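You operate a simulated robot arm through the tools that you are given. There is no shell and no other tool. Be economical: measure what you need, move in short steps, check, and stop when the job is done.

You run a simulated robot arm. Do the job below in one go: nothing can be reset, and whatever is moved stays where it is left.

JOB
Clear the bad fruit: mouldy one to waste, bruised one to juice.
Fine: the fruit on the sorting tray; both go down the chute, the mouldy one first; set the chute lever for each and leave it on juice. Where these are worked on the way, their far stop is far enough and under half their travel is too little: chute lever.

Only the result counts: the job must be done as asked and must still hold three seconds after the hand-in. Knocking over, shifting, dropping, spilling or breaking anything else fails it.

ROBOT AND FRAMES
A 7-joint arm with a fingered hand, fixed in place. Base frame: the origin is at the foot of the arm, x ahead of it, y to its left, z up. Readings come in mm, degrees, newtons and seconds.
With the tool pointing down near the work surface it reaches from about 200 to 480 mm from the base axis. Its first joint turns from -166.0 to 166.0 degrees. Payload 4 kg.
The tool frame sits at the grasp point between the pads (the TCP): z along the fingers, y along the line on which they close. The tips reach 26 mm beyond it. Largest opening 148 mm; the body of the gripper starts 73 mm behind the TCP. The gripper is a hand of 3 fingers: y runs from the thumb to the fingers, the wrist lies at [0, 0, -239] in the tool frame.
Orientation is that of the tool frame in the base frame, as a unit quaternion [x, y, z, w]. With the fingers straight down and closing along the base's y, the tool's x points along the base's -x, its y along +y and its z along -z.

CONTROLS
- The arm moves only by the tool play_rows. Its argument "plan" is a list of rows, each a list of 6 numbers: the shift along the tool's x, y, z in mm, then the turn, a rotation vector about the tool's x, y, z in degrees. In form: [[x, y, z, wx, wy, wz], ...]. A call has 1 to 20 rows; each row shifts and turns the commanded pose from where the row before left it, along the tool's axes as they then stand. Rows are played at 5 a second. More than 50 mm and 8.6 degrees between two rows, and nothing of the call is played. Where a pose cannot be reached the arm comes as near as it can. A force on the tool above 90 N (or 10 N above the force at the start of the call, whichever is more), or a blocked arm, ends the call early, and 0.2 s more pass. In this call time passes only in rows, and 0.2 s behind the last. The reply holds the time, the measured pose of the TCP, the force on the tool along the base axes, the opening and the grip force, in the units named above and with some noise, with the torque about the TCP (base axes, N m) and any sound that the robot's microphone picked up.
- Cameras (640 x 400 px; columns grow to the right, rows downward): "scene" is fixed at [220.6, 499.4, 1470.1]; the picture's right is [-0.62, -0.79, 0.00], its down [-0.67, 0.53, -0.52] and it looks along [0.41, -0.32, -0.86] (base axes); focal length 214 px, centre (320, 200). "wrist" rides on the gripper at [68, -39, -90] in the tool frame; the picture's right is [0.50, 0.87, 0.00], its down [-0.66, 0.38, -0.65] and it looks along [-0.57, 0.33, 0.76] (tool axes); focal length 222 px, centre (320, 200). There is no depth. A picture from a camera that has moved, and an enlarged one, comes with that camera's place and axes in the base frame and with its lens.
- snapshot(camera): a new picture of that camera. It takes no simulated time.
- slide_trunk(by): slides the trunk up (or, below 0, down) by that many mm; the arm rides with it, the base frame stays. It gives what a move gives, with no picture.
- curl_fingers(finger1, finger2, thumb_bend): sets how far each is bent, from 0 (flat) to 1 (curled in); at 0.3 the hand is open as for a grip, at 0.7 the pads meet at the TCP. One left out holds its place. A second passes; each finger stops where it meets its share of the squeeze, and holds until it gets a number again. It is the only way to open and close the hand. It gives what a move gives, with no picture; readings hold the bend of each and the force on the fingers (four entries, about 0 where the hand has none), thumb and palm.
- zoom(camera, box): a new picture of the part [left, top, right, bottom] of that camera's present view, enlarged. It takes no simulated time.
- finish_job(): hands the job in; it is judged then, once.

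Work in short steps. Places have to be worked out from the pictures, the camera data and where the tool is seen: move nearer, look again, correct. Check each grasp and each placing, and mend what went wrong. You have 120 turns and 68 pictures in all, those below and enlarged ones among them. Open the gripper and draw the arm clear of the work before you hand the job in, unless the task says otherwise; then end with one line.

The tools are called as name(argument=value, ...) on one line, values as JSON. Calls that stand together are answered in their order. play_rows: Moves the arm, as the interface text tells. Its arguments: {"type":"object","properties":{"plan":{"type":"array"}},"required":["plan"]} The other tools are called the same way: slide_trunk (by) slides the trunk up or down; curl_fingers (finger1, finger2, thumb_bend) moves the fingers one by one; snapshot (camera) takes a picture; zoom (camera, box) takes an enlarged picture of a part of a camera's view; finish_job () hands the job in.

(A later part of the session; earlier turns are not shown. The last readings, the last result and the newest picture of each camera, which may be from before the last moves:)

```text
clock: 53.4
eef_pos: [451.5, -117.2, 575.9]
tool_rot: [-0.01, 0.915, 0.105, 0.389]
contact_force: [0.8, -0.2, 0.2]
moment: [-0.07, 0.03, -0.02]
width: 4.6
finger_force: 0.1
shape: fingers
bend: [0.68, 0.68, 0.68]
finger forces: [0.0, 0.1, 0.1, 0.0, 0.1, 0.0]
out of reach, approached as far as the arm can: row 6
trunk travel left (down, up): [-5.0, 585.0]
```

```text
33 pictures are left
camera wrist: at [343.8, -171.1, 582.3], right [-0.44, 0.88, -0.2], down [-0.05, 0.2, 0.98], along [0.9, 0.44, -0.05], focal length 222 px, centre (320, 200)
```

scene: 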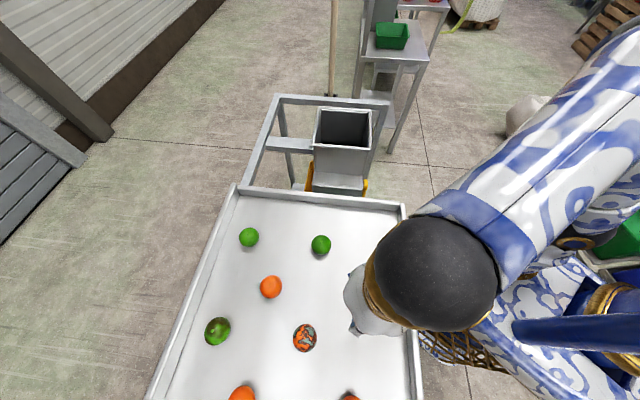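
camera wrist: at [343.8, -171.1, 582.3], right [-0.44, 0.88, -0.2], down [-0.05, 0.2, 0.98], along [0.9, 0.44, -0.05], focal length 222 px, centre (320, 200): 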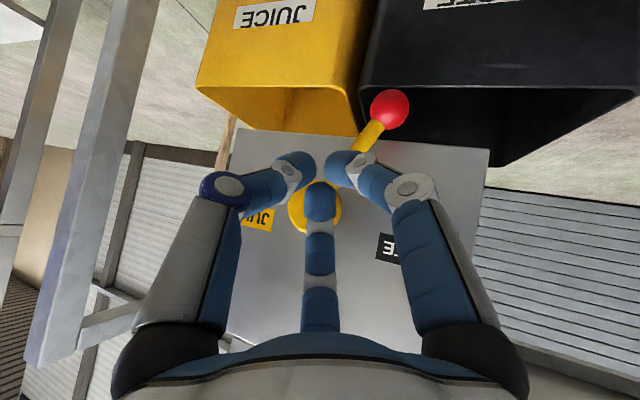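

Knob measured at (528,-21,461) on waste; the far-tilted pose hits the arm's reach this close in, so I'll return upright, yaw 45° so the hand's flat side faces the chute, and use a smaller tilt.

play_rows(plan=[[0, 0, 0, 2.85, 7.83, 0], [0, 0, 0, 2.85, 7.83, 0], [0, 0, 0, 2.85, 7.83, 0], [0, 0, 0, 2.85, 7.83, 0], [0, 0, 0, 2.85, 7.83, 0], [0, 0, 0, 2.85, 7.83, 0], [0, 0, -40, 0, 0, -7.5], [0, 0, -30, 0, 0, -7.5], [0, 0, 0, 0, 0, -7.5], [0, 0, 0, 0, 0, -7.5], [0, 0, 0, 0, 0, -7.5], [0, 0, 0, 0, 0, -7.5]])

```text
clock: 56.0
eef_pos: [452.0, -116.4, 624.3]
tool_rot: [-0.382, 0.924, 0.0, 0.0]
contact_force: [-0.2, 0.1, 0.6]
moment: [-0.01, 0.03, -0.01]
width: 4.8
finger_force: 0.1
shape: fingers
bend: [0.68, 0.68, 0.68]
finger forces: [0.0, 0.0, 0.0, 0.1, 0.0, 0.0]
trunk travel left (down, up): [-5.0, 585.0]
```

Pose is as commanded. I move to the waste side, clear of the chute, and tilt 35° toward the face.

play_rows(plan=[[-19.8, 32.5, 0, 0, 0, 0], [-19.8, 32.5, 0, 0, 0, 0], [-19.8, 32.5, 0, 0, 0, 0], [0, 0, 0, 0, -7, 0], [0, 0, 0, 0, -7, 0], [0, 0, 0, 0, -7, 0], [0, 0, 0, 0, -7, 0], [0, 0, 0, 0, -7, 0]])

snapshot(camera="wrist")

```text
clock: 57.8
eef_pos: [425.8, -3.7, 624.5]
tool_rot: [-0.365, 0.881, 0.115, 0.279]
contact_force: [-0.7, -1.2, 0.0]
moment: [0.01, 0.03, 0.0]
width: 4.8
finger_force: 0.1
shape: fingers
bend: [0.68, 0.68, 0.68]
finger forces: [0.0, 0.0, 0.0, 0.0, 0.0, 0.1]
trunk travel left (down, up): [-5.0, 585.0]
```

```text
32 pictures are left
camera wrist: at [377.2, -108.4, 658.8], right [-0.9, 0.32, -0.29], down [-0.15, 0.38, 0.91], along [0.41, 0.87, -0.29], focal length 222 px, centre (320, 200)
```

wrist: 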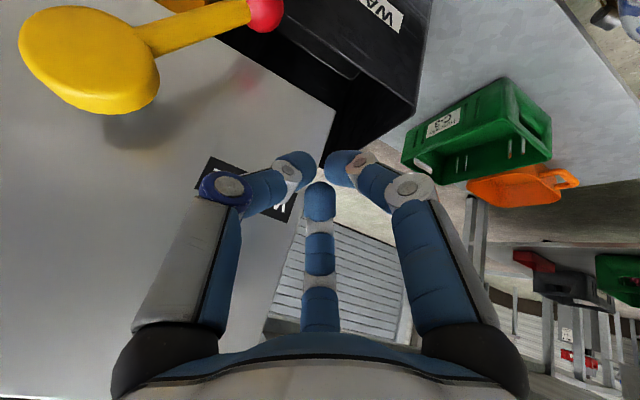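

The hand sits ~85 mm on the waste side of the knob. I lower/advance so the fingertips reach the lever plane at about z 470.

play_rows(plan=[[12.6, 0, 45.4, 0, 0, 0], [12.6, 0, 45.4, 0, 0, 0], [12.6, 0, 45.4, 0, 0, 0]])

snapshot(camera="wrist")

```text
clock: 58.6
eef_pos: [458.6, 20.2, 489.0]
tool_rot: [-0.355, 0.885, 0.111, 0.279]
contact_force: [1.5, 8.1, 0.0]
moment: [-0.62, 0.08, -0.22]
width: 4.8
finger_force: 0.0
shape: fingers
bend: [0.68, 0.68, 0.68]
finger forces: [0.0, 0.1, 0.0, 0.0, 0.0, 0.0]
trunk travel left (down, up): [-5.0, 585.0]
```

```text
31 pictures are left
camera wrist: at [408.5, -82.3, 525.2], right [-0.89, 0.34, -0.29], down [-0.14, 0.39, 0.91], along [0.42, 0.86, -0.3], focal length 222 px, centre (320, 200)
```

wrist: 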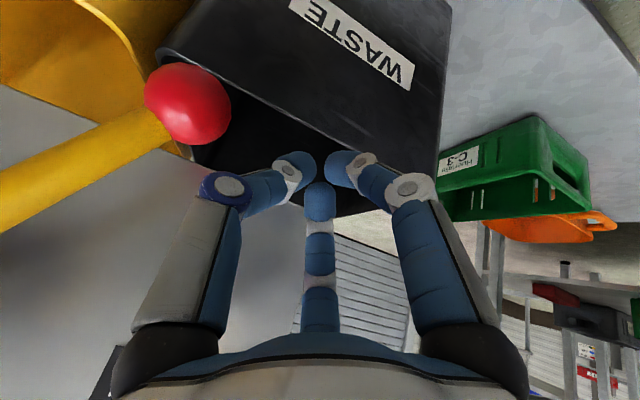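

There is an 8 N side force without finger contact and the hand stopped ~9 mm short in y. I take a null reading and a scene picture to see what touches.

play_rows(plan=[[0, 0, 0, 0, 0, 0]])

zoom(camera="scene", box=[280, 80, 640, 305])

```text
clock: 59.0
eef_pos: [458.1, 27.7, 489.9]
tool_rot: [-0.364, 0.881, 0.114, 0.278]
contact_force: [-1.3, 0.4, 0.1]
moment: [-0.03, -0.04, 0.0]
width: 4.6
finger_force: 0.0
shape: fingers
bend: [0.68, 0.68, 0.68]
finger forces: [0.0, 0.0, 0.0, 0.0, 0.1, 0.0]
trunk travel left (down, up): [-5.0, 585.0]
```

```text
1.78 times, centred on (460, 192) of scene
camera zoom: at [220.6, 499.4, 1470.1], right [-0.62, -0.79, 0.0], down [-0.67, 0.53, -0.52], along [0.41, -0.32, -0.86], focal length 381 px, centre (71, 213)
```

zoom: 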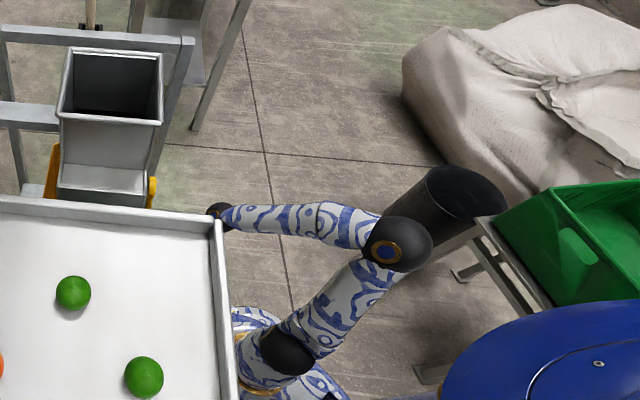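

Force is gone now (a transient), pose is as commanded. I push toward juice along the face.

play_rows(plan=[[0, -25, 0, 0, 0, 0], [0, -25, 0, 0, 0, 0], [0, -25, 0, 0, 0, 0], [0, -25, 0, 0, 0, 0], [0, -20, 0, 0, 0, 0]])

snapshot(camera="wrist")

```text
clock: 60.2
eef_pos: [544.2, -56.8, 489.9]
tool_rot: [-0.365, 0.881, 0.115, 0.278]
contact_force: [-0.3, -0.2, 0.5]
moment: [0.02, -0.01, 0.02]
width: 4.6
finger_force: 0.0
shape: fingers
bend: [0.68, 0.68, 0.68]
finger forces: [0.1, 0.0, 0.0, 0.0, 0.1, 0.1]
trunk travel left (down, up): [-5.0, 585.0]
```

```text
29 pictures are left
camera wrist: at [495.8, -160.5, 525.4], right [-0.9, 0.32, -0.29], down [-0.15, 0.38, 0.91], along [0.4, 0.87, -0.3], focal length 222 px, centre (320, 200)
```

wrist: 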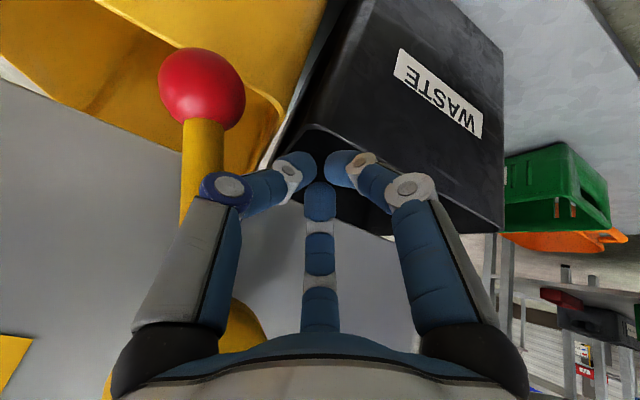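

The lever now stands about vertical and moves easily. I keep pushing toward juice.

play_rows(plan=[[0, -15, 0, 0, 0, 0], [0, -15, 0, 0, 0, 0], [0, -12, 0, 0, 0, 0]])

snapshot(camera="wrist")

```text
clock: 61.0
eef_pos: [570.0, -89.1, 488.1]
tool_rot: [-0.364, 0.882, 0.115, 0.275]
contact_force: [-36.5, -9.1, -19.6]
moment: [0.33, -1.95, 0.49]
width: 3.5
finger_force: 20.0
shape: fingers
bend: [0.68, 0.7, 0.69]
finger forces: [0.0, 32.3, 0.0, 0.1, 8.2, 0.0]
trunk travel left (down, up): [-5.0, 585.0]
```

```text
28 pictures are left
camera wrist: at [521.9, -191.8, 524.6], right [-0.9, 0.32, -0.28], down [-0.15, 0.38, 0.91], along [0.4, 0.87, -0.3], focal length 222 px, centre (320, 200)
```

wrist: 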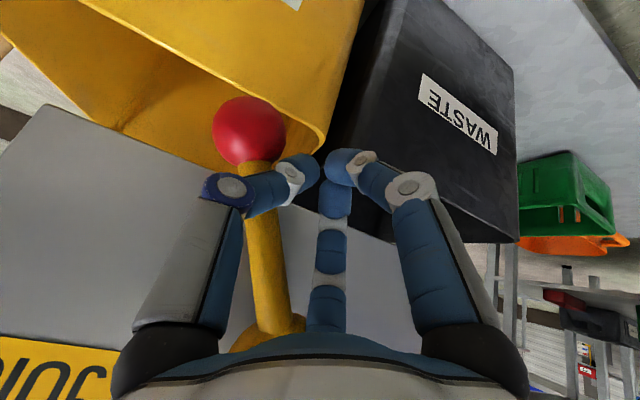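

Knob is at (616,-109,462), mirroring the waste stop, and force rose to ~40 N: juice stop reached. I back off, retract, and check.

play_rows(plan=[[0, 15, 0, 0, 0, 0], [0, 15, 0, 0, 0, 0], [-15, 0, -40, 0, 0, 0], [-15, 0, -40, 0, 0, 0], [-15, 0, -40, 0, 0, 0]])

snapshot(camera="wrist")

```text
clock: 62.2
eef_pos: [526.5, -85.1, 614.4]
tool_rot: [-0.365, 0.881, 0.116, 0.277]
contact_force: [0.4, 0.8, 0.5]
moment: [0.01, -0.02, 0.02]
width: 4.7
finger_force: 0.1
shape: fingers
bend: [0.68, 0.68, 0.68]
finger forces: [0.1, 0.0, 0.0, 0.0, 0.1, 0.0]
trunk travel left (down, up): [-5.0, 585.0]
```

```text
27 pictures are left
camera wrist: at [478.2, -189.4, 649.7], right [-0.9, 0.32, -0.29], down [-0.15, 0.38, 0.91], along [0.4, 0.87, -0.29], focal length 222 px, centre (320, 200)
```

wrist: 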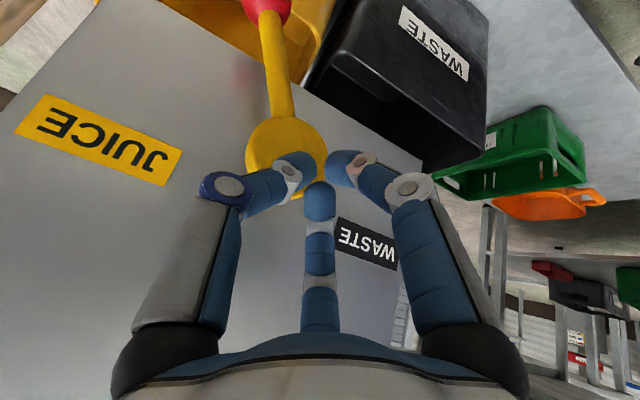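

The lever stays on juice. I withdraw from the face and bring the tool upright.

play_rows(plan=[[29, 0, -20.4, 0, 0, 0], [29, 0, -20.4, 0, 0, 0], [0, 0, 0, 0, 7, 0], [0, 0, 0, 0, 7, 0], [0, 0, 0, 0, 7, 0], [0, 0, 0, 0, 7, 0], [0, 0, 0, 0, 7, 0]])

snapshot(camera="wrist")

```text
clock: 63.8
eef_pos: [479.8, -139.4, 613.3]
tool_rot: [-0.382, 0.924, -0.001, 0.0]
contact_force: [-1.2, 0.4, -0.4]
moment: [0.01, 0.0, 0.01]
width: 4.9
finger_force: 0.1
shape: fingers
bend: [0.68, 0.68, 0.68]
finger forces: [0.1, 0.1, 0.0, 0.0, 0.0, 0.0]
trunk travel left (down, up): [-5.0, 585.0]
```

```text
26 pictures are left
camera wrist: at [458.9, -213.9, 704.7], right [-0.97, 0.26, 0.0], down [0.2, 0.73, 0.65], along [0.17, 0.63, -0.76], focal length 222 px, centre (320, 200)
```

wrist: 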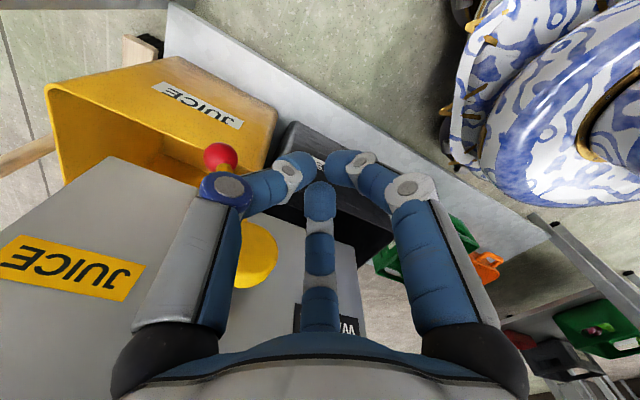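

Juice is set. I raise the trunk and swing to the tray for the bruised fruit.

slide_trunk(by=400)

slide_trunk(by=90)

play_rows(plan=[[-41.6, 25.8, 0, 0, 0, -5.6], [-41.6, 25.8, 0, 0, 0, -5.6], [-41.6, 25.8, 0, 0, 0, -5.6], [-41.6, 25.8, 0, 0, 0, -5.6], [-41.6, 25.8, 0, 0, 0, -5.6], [-41.6, 25.8, 0, 0, 0, -5.6], [-41.6, 25.8, 0, 0, 0, -5.6], [-41.6, 25.8, 0, 0, 0, -5.6], [-41.6, 25.8, 0, 0, 0, -5.6], [-41.6, 25.8, 0, 0, 0, -5.6], [-41.6, 25.8, 0, 0, 0, -5.6], [-41.6, 25.8, 0, 0, 0, -5.6], [-41.6, 25.8, 0, 0, 0, -5.6], [-41.6, 25.8, 0, 0, 0, -5.6]])

```text
clock: 67.6
eef_pos: [478.6, -137.2, 1013.3]
tool_rot: [-0.383, 0.924, 0.0, 0.0]
contact_force: [0.2, 0.1, -0.7]
moment: [0.03, -0.01, 0.04]
width: 5.1
finger_force: 0.1
shape: fingers
bend: [0.68, 0.68, 0.68]
finger forces: [0.0, 0.0, 0.1, 0.0, 0.0, 0.0]
trunk travel left (down, up): [-405.0, 185.0]
```

```text
clock: 68.9
eef_pos: [479.5, -138.2, 1105.4]
tool_rot: [-0.382, 0.924, 0.0, 0.0]
contact_force: [-0.2, 0.0, 0.6]
moment: [0.01, 0.02, -0.03]
width: 4.9
finger_force: 0.1
shape: fingers
bend: [0.68, 0.68, 0.68]
finger forces: [0.0, 0.1, 0.0, 0.0, 0.1, 0.1]
trunk travel left (down, up): [-495.0, 95.0]
```

```text
clock: 71.9
eef_pos: [367.1, 283.6, 1137.3]
tool_rot: [0.824, -0.567, 0.0, -0.003]
contact_force: [-0.2, -0.4, 0.4]
moment: [0.03, -0.01, 0.0]
width: 4.7
finger_force: 0.0
shape: fingers
bend: [0.68, 0.68, 0.68]
finger forces: [0.1, 0.0, 0.0, 0.1, 0.0, 0.0]
out of reach, approached as far as the arm can: row 9, 10, 11, 12, 14
trunk travel left (down, up): [-495.0, 95.0]
```

The arm lagged on some rows (wrist roll limit likely). I hold with null rows and see whether it settles.

play_rows(plan=[[0, 0, 0, 0, 0, 0], [0, 0, 0, 0, 0, 0]])

snapshot(camera="scene")

```text
clock: 72.5
eef_pos: [368.0, 284.0, 1137.6]
tool_rot: [0.824, -0.566, 0.0, -0.002]
contact_force: [-0.5, 1.1, -0.3]
moment: [-0.04, 0.0, 0.02]
width: 4.7
finger_force: 0.1
shape: fingers
bend: [0.68, 0.68, 0.68]
finger forces: [0.0, 0.0, 0.0, 0.1, 0.0, 0.1]
trunk travel left (down, up): [-495.0, 95.0]
```

```text
25 pictures are left
```

scene: 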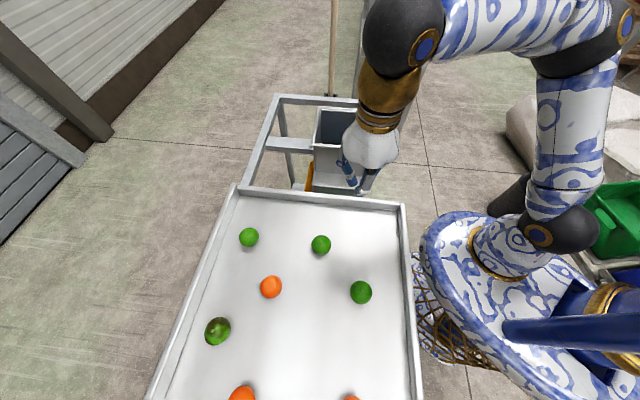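

I unwind the tool roll by 48° so the commanded pose becomes reachable (all high above the tray).

play_rows(plan=[[0, 0, 0, 0, 0, 6], [0, 0, 0, 0, 0, 6], [0, 0, 0, 0, 0, 6], [0, 0, 0, 0, 0, 6], [0, 0, 0, 0, 0, 6], [0, 0, 0, 0, 0, 6], [0, 0, 0, 0, 0, 6], [0, 0, 0, 0, 0, 6], [0, 0, 0, 0, 0, 0], [0, 0, 0, 0, 0, 0]])

```text
clock: 74.7
eef_pos: [368.1, 282.5, 1134.6]
tool_rot: [-0.538, 0.843, 0.001, 0.001]
contact_force: [0.2, 0.0, 0.1]
moment: [0.0, 0.0, 0.03]
width: 5.0
finger_force: 0.1
shape: fingers
bend: [0.68, 0.68, 0.68]
finger forces: [0.0, 0.0, 0.1, 0.0, 0.0, 0.0]
trunk travel left (down, up): [-495.0, 95.0]
```

The pose is re-based (368,282,1135), roll 65°. I move out over the tray toward the bruised fruit.

play_rows(plan=[[-39.2, 25.3, 0, 0, 0, 0], [-39.2, 25.3, 0, 0, 0, 0], [-39.2, 25.3, 0, 0, 0, 0], [-39.2, 25.3, 0, 0, 0, 0], [-39.2, 25.3, 0, 0, 0, 0], [-39.2, 25.3, 0, 0, 0, 0]])

snapshot(camera="wrist")

```text
clock: 76.1
eef_pos: [369.3, 283.1, 1135.2]
tool_rot: [-0.539, 0.842, 0.001, 0.001]
contact_force: [0.0, 0.5, 0.3]
moment: [0.03, 0.03, 0.01]
width: 5.1
finger_force: 0.0
shape: fingers
bend: [0.68, 0.68, 0.68]
finger forces: [0.0, 0.0, 0.1, 0.1, 0.1, 0.0]
out of reach, approached as far as the arm can: row 1, 2, 3, 4, 5, 6
trunk travel left (down, up): [-495.0, 95.0]
```

```text
24 pictures are left
camera wrist: at [375.7, 204.4, 1225.2], right [-1.0, -0.09, 0.0], down [-0.07, 0.75, 0.66], along [-0.06, 0.65, -0.76], focal length 222 px, centre (320, 200)
```

wrist: 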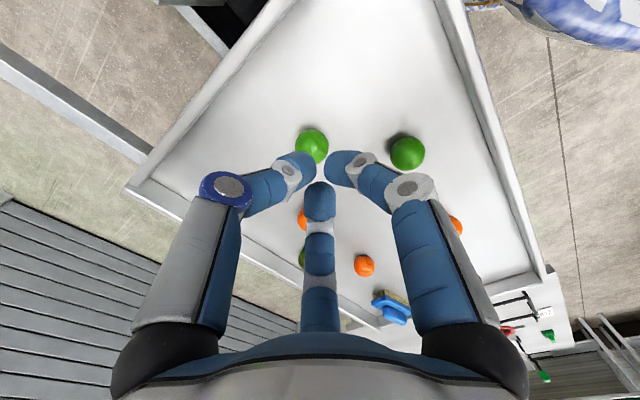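

The arm seems stuck in an awkward elbow configuration. I go back along the arc to the earlier good pose near (459,-110) with roll 0 and will redo the swing that worked.

play_rows(plan=[[17, -30, 0, 0, 0, 4.25], [17, -30, 0, 0, 0, 4.25], [17, -30, 0, 0, 0, 4.25], [17, -30, 0, 0, 0, 4.25], [17, -30, 0, 0, 0, 4.25], [17, -30, 0, 0, 0, 4.25], [17, -30, 0, 0, 0, 4.25], [17, -30, 0, 0, 0, 4.25], [17, -30, 0, 0, 0, 4.25], [17, -30, 0, 0, 0, 4.25], [17, -30, 0, 0, 0, 4.25], [17, -30, 0, 0, 0, 4.25], [0, 0, 0, 0, 0, 7], [0, 0, 0, 0, 0, 7]])

snapshot(camera="scene")

```text
clock: 79.1
eef_pos: [457.2, -106.6, 1135.2]
tool_rot: [0.0, 1.0, 0.0, 0.001]
contact_force: [0.1, 0.3, 0.4]
moment: [-0.01, 0.0, 0.0]
width: 4.9
finger_force: 0.1
shape: fingers
bend: [0.68, 0.68, 0.68]
finger forces: [0.0, 0.0, 0.1, 0.0, 0.0, 0.1]
trunk travel left (down, up): [-495.0, 95.0]
```

```text
23 pictures are left
```

scene: 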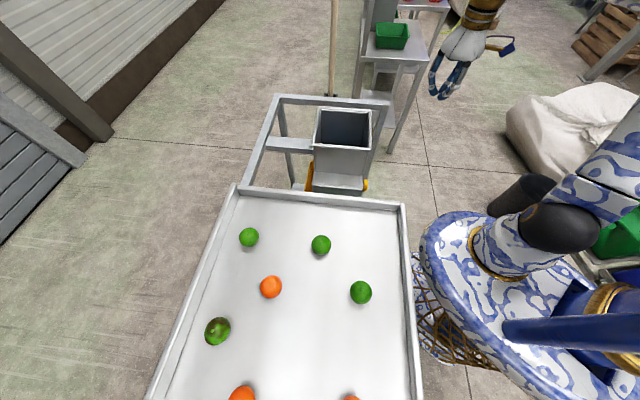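

Back in a good configuration. I recreate the earlier height relation (trunk up 30, TCP down to ~1082) and repeat the proven arc.

slide_trunk(by=30)

play_rows(plan=[[0, 0, 42, 0, 0, 0], [0, 0, 41, 0, 0, 0], [-8.4, 48.2, 0, 0, 0, -6], [-8.4, 48.2, 0, 0, 0, -6], [-8.4, 48.2, 0, 0, 0, -6], [-8.4, 48.2, 0, 0, 0, -6], [-8.4, 48.2, 0, 0, 0, -6], [-8.4, 48.2, 0, 0, 0, -6], [-8.4, 48.2, 0, 0, 0, -6], [-8.4, 48.2, 0, 0, 0, -6], [-8.4, 48.2, 0, 0, 0, -6], [-8.4, 48.2, 0, 0, 0, -6], [-8.4, 48.2, 0, 0, 0, -6], [-8.4, 48.2, 0, 0, 0, -6]])

```text
clock: 79.8
eef_pos: [456.5, -106.4, 1165.1]
tool_rot: [-0.001, 1.0, 0.002, 0.001]
contact_force: [0.3, 0.4, -0.4]
moment: [0.0, 0.03, 0.0]
width: 4.9
finger_force: 0.1
shape: fingers
bend: [0.68, 0.68, 0.68]
finger forces: [0.0, 0.1, 0.1, 0.0, 0.0, 0.0]
trunk travel left (down, up): [-525.0, 65.0]
```

```text
clock: 82.8
eef_pos: [333.7, 294.1, 1246.8]
tool_rot: [-0.52, 0.854, 0.015, 0.025]
contact_force: [-1.0, -0.4, 1.3]
moment: [-0.02, -0.23, -0.03]
width: 4.6
finger_force: 0.0
shape: fingers
bend: [0.68, 0.68, 0.68]
finger forces: [0.0, 0.0, 0.0, 0.1, 0.1, 0.0]
out of reach, approached as far as the arm can: row 11, 12, 13, 14
trunk travel left (down, up): [-525.0, 65.0]
```

Still limited; I look at the arm's configuration.

snapshot(camera="scene")

```text
22 pictures are left
```

scene: 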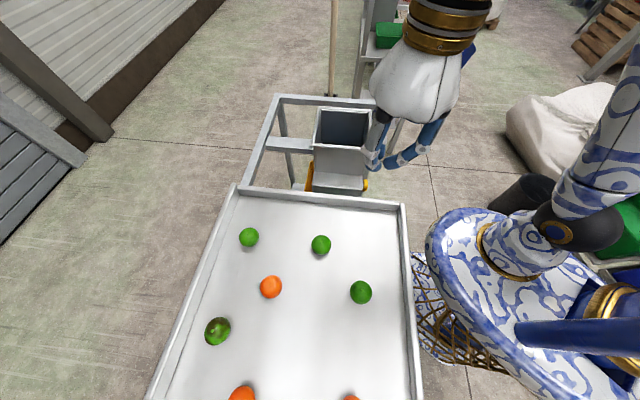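

I unwind the roll toward the start orientation and head back to the start pose (476,202,1222), which was well-conditioned.

play_rows(plan=[[0, 0, 0, 0, 0, 7.8], [0, 0, 0, 0, 0, 7.8], [0, 0, 0, 0, 0, 7.8], [0, 0, 0, 0, 0, 7.8], [0, 0, 0, 0, 0, 7.8], [0, 0, 0, 0, 0, 7.8], [0, 0, 0, 0, 0, 7.8], [0, 0, 0, 0, 0, 7.8], [-35, -23, 6, 0, 0, 0], [-35, -23, 6, 0, 0, 0], [-35, -23, 6, 0, 0, 0], [-35, -23, 6, 0, 0, 0]])

snapshot(camera="scene")

```text
clock: 85.4
eef_pos: [501.9, 156.9, 1255.3]
tool_rot: [-0.001, 1.0, 0.026, 0.008]
contact_force: [-0.1, 0.9, -0.6]
moment: [-0.02, -0.03, 0.0]
width: 4.8
finger_force: 0.2
shape: fingers
bend: [0.68, 0.68, 0.68]
finger forces: [0.1, 0.0, 0.0, 0.0, 0.1, 0.0]
out of reach, approached as far as the arm can: row 2, 3, 6, 7
trunk travel left (down, up): [-525.0, 65.0]
```

```text
21 pictures are left
```

scene: 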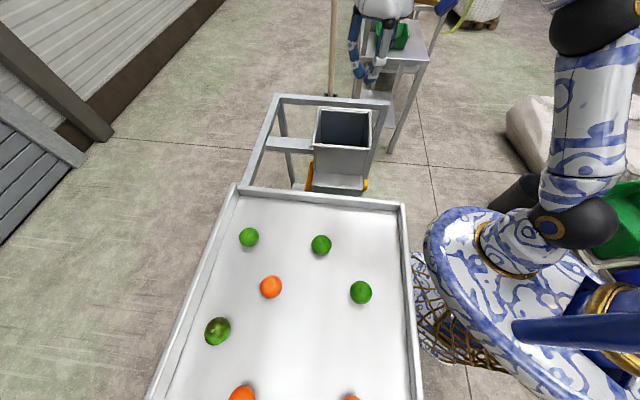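

The elbow has drifted (first joint wound near its limit). Stretching the arm far out here should bring the elbow back in line, so I extend outward high above everything.

play_rows(plan=[[-43, 13, 0, 0, 0, 0], [-43, 13, 0, 0, 0, 0], [-43, 13, 0, 0, 0, 0], [-43, 13, 0, 0, 0, 0], [-43, 13, 0, 0, 0, 0], [-43, 13, 0, 0, 0, 0]])

snapshot(camera="scene")

```text
clock: 86.8
eef_pos: [571.0, 134.3, 1209.1]
tool_rot: [-0.001, 1.0, 0.026, 0.009]
contact_force: [-0.5, 0.2, -0.4]
moment: [0.04, 0.02, -0.02]
width: 4.3
finger_force: 0.0
shape: fingers
bend: [0.68, 0.68, 0.68]
finger forces: [0.1, 0.1, 0.1, 0.0, 0.0, 0.0]
out of reach, approached as far as the arm can: row 1, 2, 3, 4, 5, 6
trunk travel left (down, up): [-525.0, 65.0]
```

```text
20 pictures are left
```

scene: 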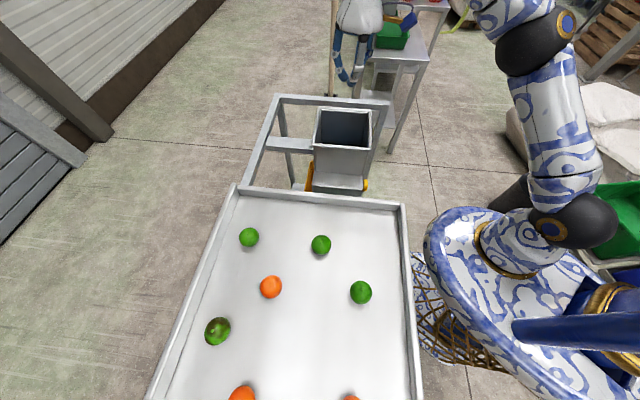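

I'll unwind the first joint with a loop: swing right at long reach, retract, then swing left at short reach. First: fix the small tilt, go back and swing to the right.

play_rows(plan=[[11.8, -39, 13.2, 3, 1, 0], [11.8, -39, 13.2, 0, 0, 0], [11.8, -39, 13.2, 0, 0, 0], [11.8, -39, 13.2, 0, 0, 0], [11.8, -39, 13.2, 0, 0, 0], [11.8, -39, 13.2, 0, 0, 0], [11.5, -47.1, 0, 0, 0, 5.45], [11.5, -47.1, 0, 0, 0, 5.45], [11.5, -47.1, 0, 0, 0, 5.45], [11.5, -47.1, 0, 0, 0, 5.45], [11.5, -47.1, 0, 0, 0, 5.45], [11.5, -47.1, 0, 0, 0, 5.45], [11.5, -47.1, 0, 0, 0, 5.45], [11.5, -47.1, 0, 0, 0, 5.45], [11.5, -47.1, 0, 0, 0, 5.45], [11.5, -47.1, 0, 0, 0, 5.45], [11.5, -47.1, 0, 0, 0, 5.45]])

snapshot(camera="scene")

```text
clock: 90.4
eef_pos: [166.0, -483.2, 1131.5]
tool_rot: [0.499, 0.867, 0.0, 0.0]
contact_force: [-0.7, -0.1, 0.2]
moment: [-0.02, -0.01, 0.01]
width: 4.6
finger_force: 0.0
shape: fingers
bend: [0.68, 0.68, 0.68]
finger forces: [0.0, 0.0, 0.1, 0.0, 0.1, 0.0]
trunk travel left (down, up): [-525.0, 65.0]
```

```text
19 pictures are left
```

scene: 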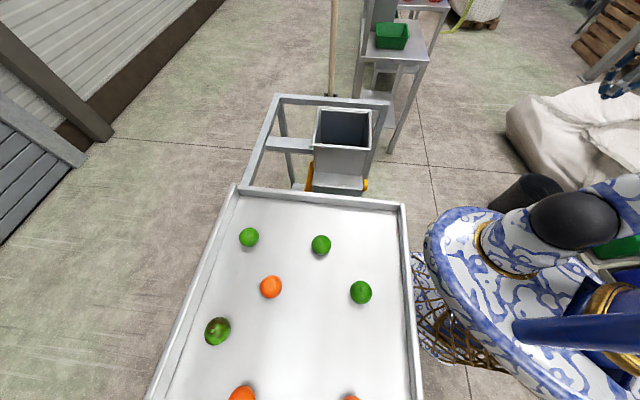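

That reached exactly. Now retract to about 330 mm radius and swing left at short reach.

play_rows(plan=[[44, 8.6, 0, 0, 0, 0], [44, 8.6, 0, 0, 0, 0], [44, 8.6, 0, 0, 0, 0], [42, 8.6, 0, 0, 0, 0], [-5.7, 46.3, 0, 0, 0, -8], [-5.7, 46.3, 0, 0, 0, -8], [-5.7, 46.3, 0, 0, 0, -8], [-5.7, 46.3, 0, 0, 0, -8], [-5.7, 46.3, 0, 0, 0, -8], [-5.7, 46.3, 0, 0, 0, -8], [-5.7, 46.3, 0, 0, 0, -8], [-5.7, 46.3, 0, 0, 0, -8], [-5.7, 46.3, 0, 0, 0, -8], [-5.7, 46.3, 0, 0, 0, -8], [-5.7, 46.3, 0, 0, 0, -8], [-5.7, 46.3, 0, 0, 0, -8], [-5.7, 46.3, 0, 0, 0, -8], [-5.7, 46.3, 0, 0, 0, -8], [-5.7, 46.3, 0, 0, 0, -8]])

snapshot(camera="scene")

```text
clock: 94.4
eef_pos: [212.8, 253.1, 1127.0]
tool_rot: [-0.503, 0.864, -0.001, 0.001]
contact_force: [0.0, -0.1, -0.2]
moment: [0.0, -0.03, 0.0]
width: 4.7
finger_force: 0.1
shape: fingers
bend: [0.68, 0.68, 0.68]
finger forces: [0.1, 0.0, 0.0, 0.1, 0.0, 0.1]
trunk travel left (down, up): [-525.0, 65.0]
```

```text
18 pictures are left
```

scene: 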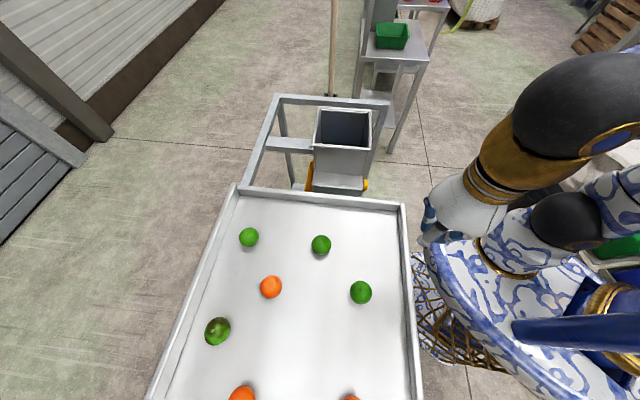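

Unwound: the arm reached heading 50° without trouble. I now extend outward over the tray toward the bruised fruit, coming down a little with the arm.

play_rows(plan=[[-44.2, 11.2, 12, 0, 0, 0], [-44.2, 11.2, 12, 0, 0, 0], [-44.2, 11.2, 12, 0, 0, 0], [-44.2, 11.2, 12, 0, 0, 0], [-44.2, 11.2, 12, 0, 0, 0], [-44.2, 11.2, 12, 0, 0, 0], [-44.2, 11.2, 12, 0, 0, 0]])

snapshot(camera="wrist")

```text
clock: 96.0
eef_pos: [301.8, 560.8, 1046.0]
tool_rot: [-0.502, 0.865, -0.001, -0.001]
contact_force: [1.1, 0.6, 0.0]
moment: [-0.01, -0.01, 0.0]
width: 4.7
finger_force: 0.1
shape: fingers
bend: [0.68, 0.68, 0.68]
finger forces: [0.0, 0.0, 0.0, 0.0, 0.0, 0.1]
trunk travel left (down, up): [-525.0, 65.0]
```

```text
17 pictures are left
camera wrist: at [301.8, 482.8, 1135.8], right [-1.0, 0.0, 0.0], down [0.0, 0.76, 0.65], along [0.0, 0.65, -0.76], focal length 222 px, centre (320, 200)
```

wrist: 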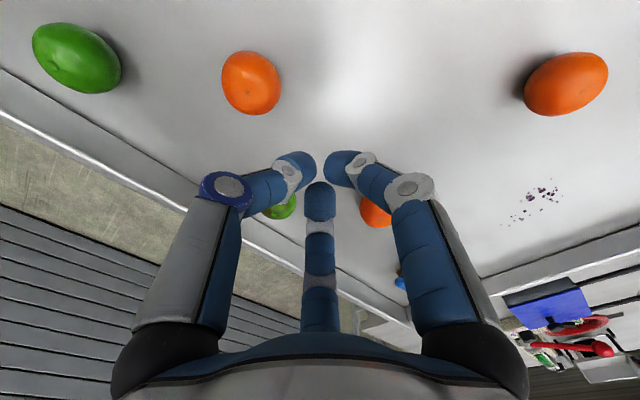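

Reached r=637. I extend further to directly over the bruised fruit with the tool vertical.

play_rows(plan=[[-45.5, 3.2, 10, 0, 0, 0], [-45.5, 3.2, 10, 0, 0, 0], [-45.5, 3.2, 10, 0, 0, 0]])

snapshot(camera="wrist")

```text
clock: 96.8
eef_pos: [327.9, 586.0, 1014.6]
tool_rot: [-0.502, 0.865, -0.001, -0.001]
contact_force: [-0.3, -0.3, 0.8]
moment: [-0.01, 0.02, -0.01]
width: 4.7
finger_force: 0.1
shape: fingers
bend: [0.68, 0.68, 0.68]
finger forces: [0.0, 0.0, 0.1, 0.0, 0.0, 0.0]
out of reach, approached as far as the arm can: row 1, 2, 3
trunk travel left (down, up): [-525.0, 65.0]
```

```text
16 pictures are left
camera wrist: at [327.3, 507.2, 1104.3], right [-1.0, 0.0, 0.0], down [0.0, 0.76, 0.65], along [0.0, 0.65, -0.76], focal length 222 px, centre (320, 200)
```

wrist: 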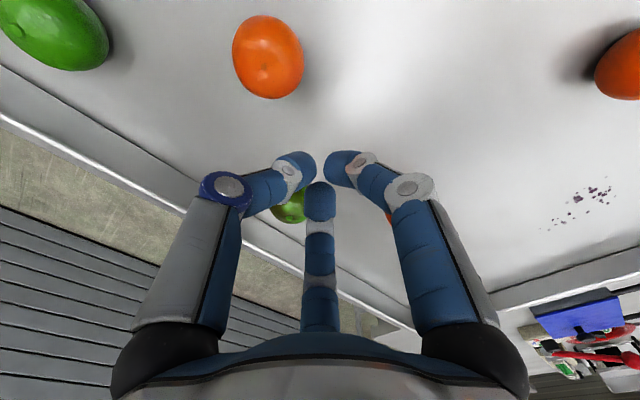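

Vertical reach ends near r=671, so I need about 30° of outward tilt. I roll by 28° so a finger gap faces down, tilt 32° outward here, and look.

play_rows(plan=[[0, 0, 0, 0, 0, 7], [0, 0, 0, 0, 0, 7], [0, 0, 0, 0, 0, 7], [0, 0, 0, 0, 0, 7], [0, 0, 0, -4, -6.93, 0], [0, 0, 0, -4, -6.93, 0], [0, 0, 0, -4, -6.93, 0], [0, 0, 0, -4, -6.93, 0]])

curl_fingers(finger1=0.4, finger2=0.4, thumb_bend=0.4)

snapshot(camera="wrist")

```text
clock: 98.6
eef_pos: [376.9, 700.6, 1043.3]
tool_rot: [-0.266, 0.924, 0.198, 0.191]
contact_force: [0.7, -0.4, -0.3]
moment: [-0.01, -0.02, 0.0]
width: 4.6
finger_force: 0.0
shape: fingers
bend: [0.68, 0.68, 0.68]
finger forces: [0.0, 0.0, 0.0, 0.1, 0.0, 0.0]
out of reach, approached as far as the arm can: row 5, 6, 7, 8
trunk travel left (down, up): [-525.0, 65.0]
```

```text
clock: 99.6
eef_pos: [376.0, 699.7, 1044.5]
tool_rot: [-0.268, 0.924, 0.198, 0.19]
contact_force: [0.3, 0.1, 0.5]
moment: [-0.03, -0.01, -0.01]
width: 94.6
finger_force: 0.1
shape: fingers
bend: [0.4, 0.4, 0.4]
finger forces: [0.1, 0.0, 0.0, 0.1, 0.1, 0.0]
trunk travel left (down, up): [-525.0, 65.0]
```

```text
15 pictures are left
camera wrist: at [323.4, 598.9, 1079.1], right [-0.88, 0.47, 0.0], down [0.14, 0.26, 0.95], along [0.45, 0.84, -0.3], focal length 222 px, centre (320, 200)
```

wrist: 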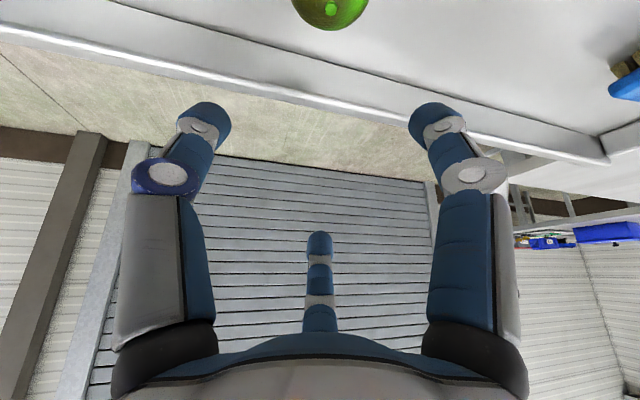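

Now the arm is at r≈794 with 32° tilt, so the fruit is within reach. I move to a standoff point about 80 mm back along the tool axis from the fruit and look.

play_rows(plan=[[40.8, -20.4, 8.2, 0, 0, 0], [40.8, -20.4, 8.2, 0, 0, 0]])

snapshot(camera="wrist")

```text
clock: 100.2
eef_pos: [367.3, 715.2, 996.3]
tool_rot: [-0.267, 0.924, 0.197, 0.191]
contact_force: [0.5, -0.1, 0.5]
moment: [-0.02, -0.04, 0.01]
width: 94.6
finger_force: 0.0
shape: fingers
bend: [0.4, 0.4, 0.4]
finger forces: [0.0, 0.0, 0.0, 0.1, 0.0, 0.1]
out of reach, approached as far as the arm can: row 1, 2
trunk travel left (down, up): [-525.0, 65.0]
```

```text
14 pictures are left
camera wrist: at [315.2, 613.3, 1031.1], right [-0.88, 0.47, 0.0], down [0.14, 0.26, 0.95], along [0.45, 0.84, -0.3], focal length 222 px, centre (320, 200)
```

wrist: 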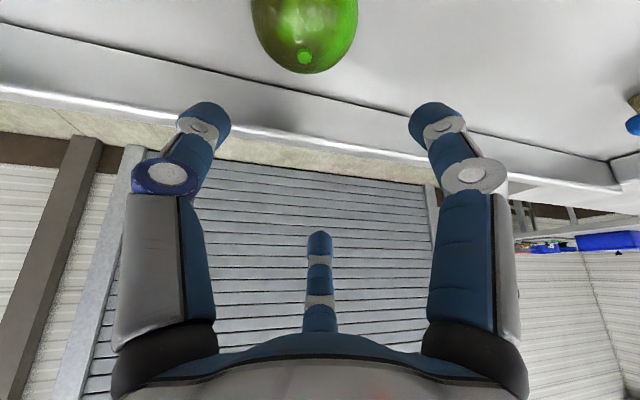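

The arm seems fully stretched (singular), so inward steps stall. I command a longer inward run at this height to unbend it.

play_rows(plan=[[22, -12.7, -15.9, 0, 0, 0], [22, -12.7, -15.9, 0, 0, 0], [22, -12.7, -15.9, 0, 0, 0], [22, -12.7, -15.9, 0, 0, 0], [0, 0, 0, 0, 0, 0], [0, 0, 0, 0, 0, 0]])

```text
clock: 101.6
eef_pos: [361.5, 715.2, 1010.1]
tool_rot: [-0.266, 0.924, 0.198, 0.192]
contact_force: [-0.1, 0.1, 0.2]
moment: [-0.05, -0.02, 0.0]
width: 94.6
finger_force: 0.1
shape: fingers
bend: [0.4, 0.4, 0.4]
finger forces: [0.0, 0.1, 0.1, 0.0, 0.0, 0.0]
out of reach, approached as far as the arm can: row 1, 2, 3, 4
trunk travel left (down, up): [-525.0, 65.0]
```

It slides along its outer limit; the elbow is probably in the wrong side of the straight pose. I over-command outward and then inward again to flip it.

play_rows(plan=[[-29.4, 17, 21.2, 0, 0, 0], [-29.4, 17, 21.2, 0, 0, 0], [-29.4, 17, 21.2, 0, 0, 0], [22, -12.7, -15.9, 0, 0, 0], [22, -12.7, -15.9, 0, 0, 0], [22, -12.7, -15.9, 0, 0, 0], [22, -12.7, -15.9, 0, 0, 0]])

```text
clock: 103.2
eef_pos: [367.0, 713.0, 1007.0]
tool_rot: [-0.266, 0.924, 0.197, 0.191]
contact_force: [-0.2, 0.4, -0.5]
moment: [0.0, 0.0, 0.02]
width: 94.8
finger_force: 0.1
shape: fingers
bend: [0.4, 0.4, 0.4]
finger forces: [0.1, 0.0, 0.0, 0.1, 0.0, 0.1]
out of reach, approached as far as the arm can: row 1, 2, 3, 4, 5, 6, 7
trunk travel left (down, up): [-525.0, 65.0]
```

Still stuck. A scene picture will show the arm's shape.

snapshot(camera="scene")

```text
13 pictures are left
```

scene: 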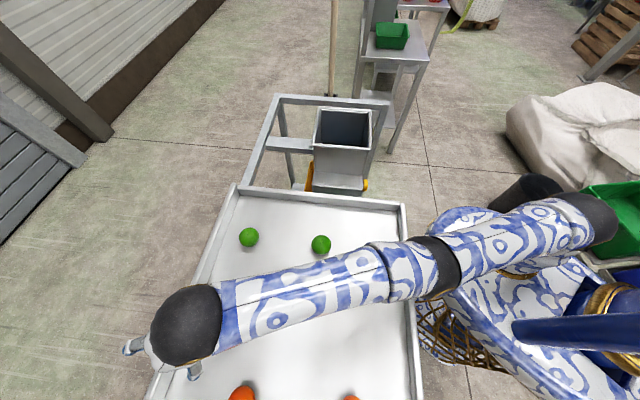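

The arm is straight. I try alternating small outward and larger inward steps, so that once the elbow bends the right way the inward steps carry through.

play_rows(plan=[[-3.7, 2.1, 2.7, 0, 0, 0], [35.2, -20.4, -25.4, 0, 0, 0], [-14.7, 8.5, 10.6, 0, 0, 0], [35.2, -20.4, -25.4, 0, 0, 0], [-22, 12.7, 15.9, 0, 0, 0], [35.2, -20.4, -25.4, 0, 0, 0], [-33, 19, 23.9, 0, 0, 0], [35.2, -20.4, -25.4, 0, 0, 0], [-7.3, 4.2, 5.3, 0, 0, 0], [35.2, -20.4, -25.4, 0, 0, 0]])

```text
clock: 105.4
eef_pos: [375.0, 710.9, 1005.1]
tool_rot: [-0.267, 0.924, 0.197, 0.192]
contact_force: [0.1, 0.4, -0.4]
moment: [-0.03, -0.01, 0.01]
width: 94.6
finger_force: 0.1
shape: fingers
bend: [0.4, 0.4, 0.4]
finger forces: [0.0, 0.0, 0.0, 0.0, 0.0, 0.0]
out of reach, approached as far as the arm can: row 2, 3, 4, 5, 6, 7, 8, 9, 10
trunk travel left (down, up): [-525.0, 65.0]
```

The 5 mm outward step was reachable, so the elbow sits at its straight-end limit just past the singular point. I creep out in small steps to cross it, then pull inward, several times.

play_rows(plan=[[-3.7, 2.1, 2.7, 0, 0, 0], [-3.7, 2.1, 2.7, 0, 0, 0], [-2.2, 1.3, 1.6, 0, 0, 0], [35.2, -20.4, -25.4, 0, 0, 0], [-3.7, 2.1, 2.7, 0, 0, 0], [-3.7, 2.1, 2.7, 0, 0, 0], [-2.2, 1.3, 1.6, 0, 0, 0], [-1.5, 0.8, 1.1, 0, 0, 0], [35.2, -20.4, -25.4, 0, 0, 0], [-3.7, 2.1, 2.7, 0, 0, 0], [-3.7, 2.1, 2.7, 0, 0, 0], [-2.2, 1.3, 1.6, 0, 0, 0], [-1.5, 0.8, 1.1, 0, 0, 0], [-1.5, 0.8, 1.1, 0, 0, 0], [35.2, -20.4, -25.4, 0, 0, 0], [-3.7, 2.1, 2.7, 0, 0, 0], [-3.7, 2.1, 2.7, 0, 0, 0], [-3.7, 2.1, 2.7, 0, 0, 0], [-3.7, 2.1, 2.7, 0, 0, 0], [35.2, -20.4, -25.4, 0, 0, 0]])

```text
clock: 109.6
eef_pos: [316.0, 591.5, 999.9]
tool_rot: [-0.267, 0.923, 0.198, 0.192]
contact_force: [0.1, -0.6, 0.4]
moment: [0.01, 0.0, -0.01]
width: 94.9
finger_force: 0.1
shape: fingers
bend: [0.4, 0.4, 0.4]
finger forces: [0.1, 0.0, 0.0, 0.1, 0.0, 0.1]
out of reach, approached as far as the arm can: row 1, 2
trunk travel left (down, up): [-525.0, 65.0]
```

Freed: now at (316,592,1000) with 32° tilt and slack. I look at the fruit.

snapshot(camera="wrist")

```text
12 pictures are left
camera wrist: at [262.5, 489.3, 1036.1], right [-0.88, 0.47, 0.0], down [0.14, 0.26, 0.96], along [0.45, 0.84, -0.3], focal length 222 px, centre (320, 200)
```

wrist: 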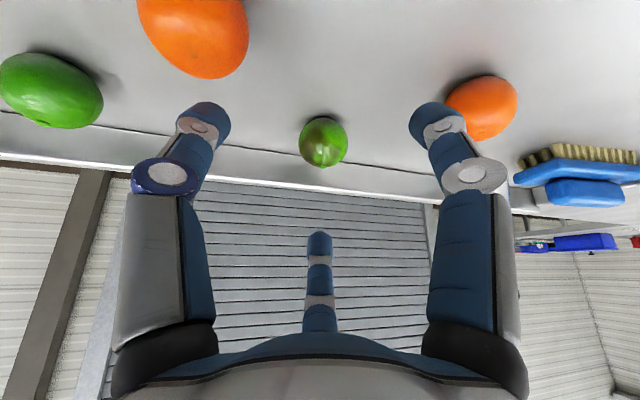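

Fruit centre ≈ (361.5,682,902), ~51 mm wide, consistent from two views. I move in line and halfway along the tool axis.

play_rows(plan=[[-14, 9.5, 23.5, 0, 0, 0], [-14, 9.5, 23.5, 0, 0, 0], [0, 0, 35, 0, 0, 0]])

snapshot(camera="wrist")

```text
clock: 110.4
eef_pos: [347.5, 656.2, 950.9]
tool_rot: [-0.267, 0.924, 0.197, 0.192]
contact_force: [-0.3, 0.5, -0.1]
moment: [0.0, -0.04, -0.04]
width: 94.9
finger_force: 0.1
shape: fingers
bend: [0.4, 0.4, 0.4]
finger forces: [0.0, 0.0, 0.0, 0.1, 0.0, 0.0]
trunk travel left (down, up): [-525.0, 65.0]
```

```text
11 pictures are left
camera wrist: at [293.5, 555.6, 985.8], right [-0.88, 0.47, 0.0], down [0.14, 0.26, 0.96], along [0.45, 0.84, -0.3], focal length 222 px, centre (320, 200)
```

wrist: 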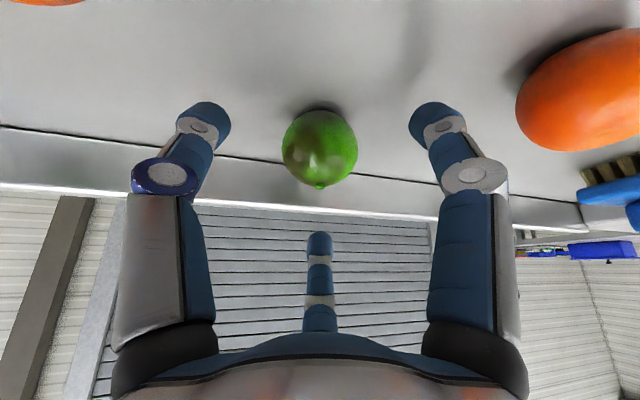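

The fruit is on the tool axis, 57 mm ahead. I advance 36 mm, leaving its centre ~20 mm beyond the TCP.

play_rows(plan=[[1, -0.5, 18, 0, 0, 0], [1, -0.5, 18, 0, 0, 0]])

curl_fingers(finger1=0.5, finger2=0.5, thumb_bend=0.5)

snapshot(camera="wrist")

```text
clock: 111.0
eef_pos: [352.7, 671.7, 927.3]
tool_rot: [-0.267, 0.922, 0.201, 0.196]
contact_force: [-3.7, -4.7, 28.1]
moment: [-1.19, -0.73, -0.19]
width: 96.0
finger_force: 13.7
shape: fingers
bend: [0.4, 0.4, 0.39]
finger forces: [3.3, 0.1, 0.0, 0.1, 24.4, 0.0]
trunk travel left (down, up): [-525.0, 65.0]
```

```text
clock: 112.0
eef_pos: [354.1, 669.1, 924.3]
tool_rot: [-0.267, 0.922, 0.201, 0.194]
contact_force: [12.0, -4.4, 37.8]
moment: [-1.3, -1.86, 0.19]
width: 67.2
finger_force: 18.9
shape: fingers
bend: [0.5, 0.5, 0.5]
finger forces: [0.1, 0.0, 0.0, 0.1, 37.5, 0.0]
trunk travel left (down, up): [-525.0, 65.0]
```

```text
10 pictures are left
camera wrist: at [301.0, 568.5, 958.7], right [-0.88, 0.47, 0.0], down [0.13, 0.26, 0.96], along [0.45, 0.85, -0.29], focal length 222 px, centre (320, 200)
```

wrist: 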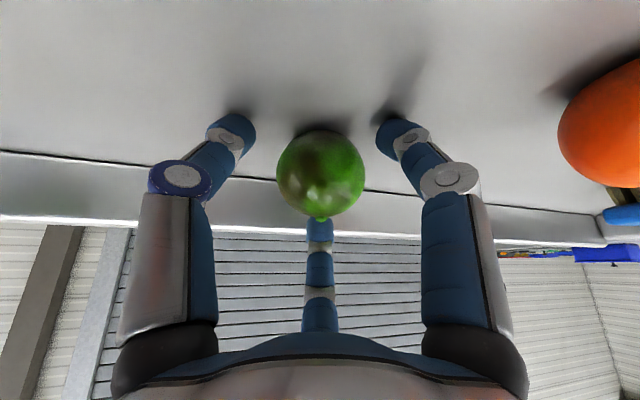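

The thumb presses on the tray (37 N). I raise the trunk 9 mm to relieve it.

slide_trunk(by=9)

```text
clock: 112.6
eef_pos: [352.3, 671.3, 925.6]
tool_rot: [-0.267, 0.924, 0.198, 0.189]
contact_force: [1.0, -0.7, 0.0]
moment: [0.01, 0.03, -0.01]
width: 62.5
finger_force: 0.0
shape: fingers
bend: [0.5, 0.5, 0.5]
finger forces: [0.1, 0.0, 0.0, 0.0, 0.1, 0.0]
trunk travel left (down, up): [-534.0, 56.0]
```

Free now, but the fruit centre is a bit deep. I close to 0.53 (nearly touching), then lower 5 mm.

curl_fingers(finger1=0.53, finger2=0.53, thumb_bend=0.53)

slide_trunk(by=-5)

snapshot(camera="wrist")

```text
clock: 113.6
eef_pos: [353.1, 672.7, 929.4]
tool_rot: [-0.267, 0.923, 0.199, 0.191]
contact_force: [-0.1, -0.2, -0.1]
moment: [0.03, -0.01, 0.01]
width: 52.9
finger_force: 0.1
shape: fingers
bend: [0.53, 0.53, 0.53]
finger forces: [0.0, 0.0, 0.0, 0.1, 0.0, 0.1]
trunk travel left (down, up): [-534.0, 56.0]
```

```text
clock: 114.2
eef_pos: [354.4, 671.8, 924.8]
tool_rot: [-0.267, 0.923, 0.198, 0.192]
contact_force: [-0.4, 0.4, -0.4]
moment: [0.01, 0.0, -0.02]
width: 52.5
finger_force: 0.0
shape: fingers
bend: [0.53, 0.53, 0.53]
finger forces: [0.0, 0.0, 0.1, 0.0, 0.0, 0.0]
trunk travel left (down, up): [-529.0, 61.0]
```

```text
9 pictures are left
camera wrist: at [300.1, 570.7, 959.0], right [-0.88, 0.47, 0.0], down [0.14, 0.26, 0.96], along [0.45, 0.84, -0.3], focal length 222 px, centre (320, 200)
```

wrist: 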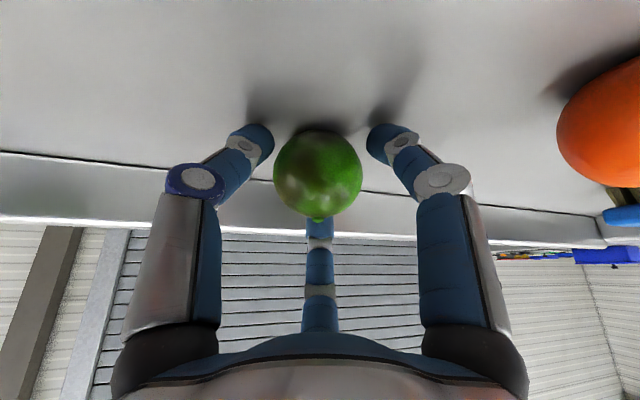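

The fruit still sits a bit deep relative to the grip. I lower another 5 mm and watch the forces.

slide_trunk(by=-5)

```text
clock: 114.7
eef_pos: [354.1, 671.8, 921.4]
tool_rot: [-0.266, 0.923, 0.199, 0.194]
contact_force: [1.7, -1.7, 12.1]
moment: [-0.26, -0.29, 0.03]
width: 52.1
finger_force: 6.2
shape: fingers
bend: [0.53, 0.53, 0.53]
finger forces: [1.9, 0.0, 0.1, 0.0, 10.6, 0.0]
trunk travel left (down, up): [-524.0, 66.0]
```

Thumb just touches the tray. Up 2 mm, then close.

slide_trunk(by=2)

curl_fingers(finger1=0.6, finger2=0.6, thumb_bend=0.6)

```text
clock: 115.2
eef_pos: [353.4, 672.0, 921.9]
tool_rot: [-0.267, 0.924, 0.199, 0.191]
contact_force: [2.7, 0.2, 8.8]
moment: [-0.19, -0.29, 0.04]
width: 51.6
finger_force: 4.6
shape: fingers
bend: [0.53, 0.53, 0.53]
finger forces: [0.7, 0.0, 0.0, 0.0, 8.3, 0.1]
trunk travel left (down, up): [-526.0, 64.0]
```

```text
clock: 116.2
eef_pos: [352.4, 671.6, 921.0]
tool_rot: [-0.266, 0.924, 0.197, 0.191]
contact_force: [0.5, 0.2, -0.8]
moment: [-0.03, 0.03, 0.02]
width: 41.2
finger_force: 5.7
shape: fingers
bend: [0.56, 0.55, 0.58]
finger forces: [3.5, 3.8, 0.0, 0.0, 4.2, 0.0]
trunk travel left (down, up): [-526.0, 64.0]
```

All three fingers hold the fruit evenly and there's no load on the tray. I tighten as with the first, lift and check.

curl_fingers(finger1=0.66, finger2=0.66, thumb_bend=0.66)

slide_trunk(by=60)

snapshot(camera="wrist")

```text
clock: 117.2
eef_pos: [354.0, 671.9, 922.0]
tool_rot: [-0.267, 0.923, 0.199, 0.192]
contact_force: [0.0, 0.2, -0.1]
moment: [-0.03, -0.04, 0.01]
width: 39.7
finger_force: 13.8
shape: fingers
bend: [0.56, 0.55, 0.6]
finger forces: [8.4, 8.6, 0.2, 0.1, 10.4, 0.0]
trunk travel left (down, up): [-526.0, 64.0]
```

```text
clock: 118.2
eef_pos: [354.5, 672.4, 980.8]
tool_rot: [-0.266, 0.924, 0.198, 0.192]
contact_force: [0.2, 0.2, -0.8]
moment: [-0.01, -0.04, 0.0]
width: 39.7
finger_force: 13.9
shape: fingers
bend: [0.56, 0.55, 0.6]
finger forces: [8.3, 8.7, 0.0, 0.0, 10.3, 0.1]
trunk travel left (down, up): [-586.0, 4.0]
```

```text
8 pictures are left
camera wrist: at [300.2, 570.9, 1015.8], right [-0.88, 0.47, 0.0], down [0.14, 0.26, 0.96], along [0.45, 0.84, -0.3], focal length 222 px, centre (320, 200)
```

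wrist: 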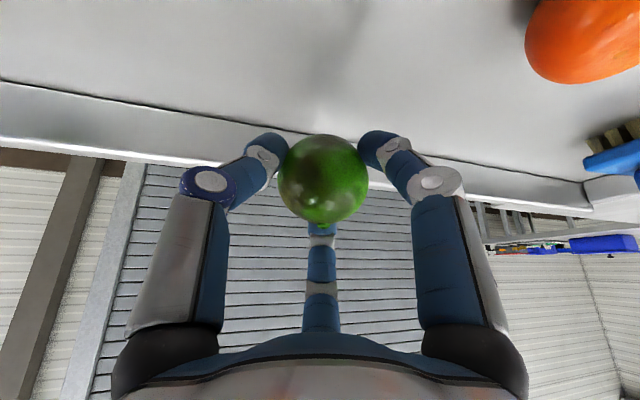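

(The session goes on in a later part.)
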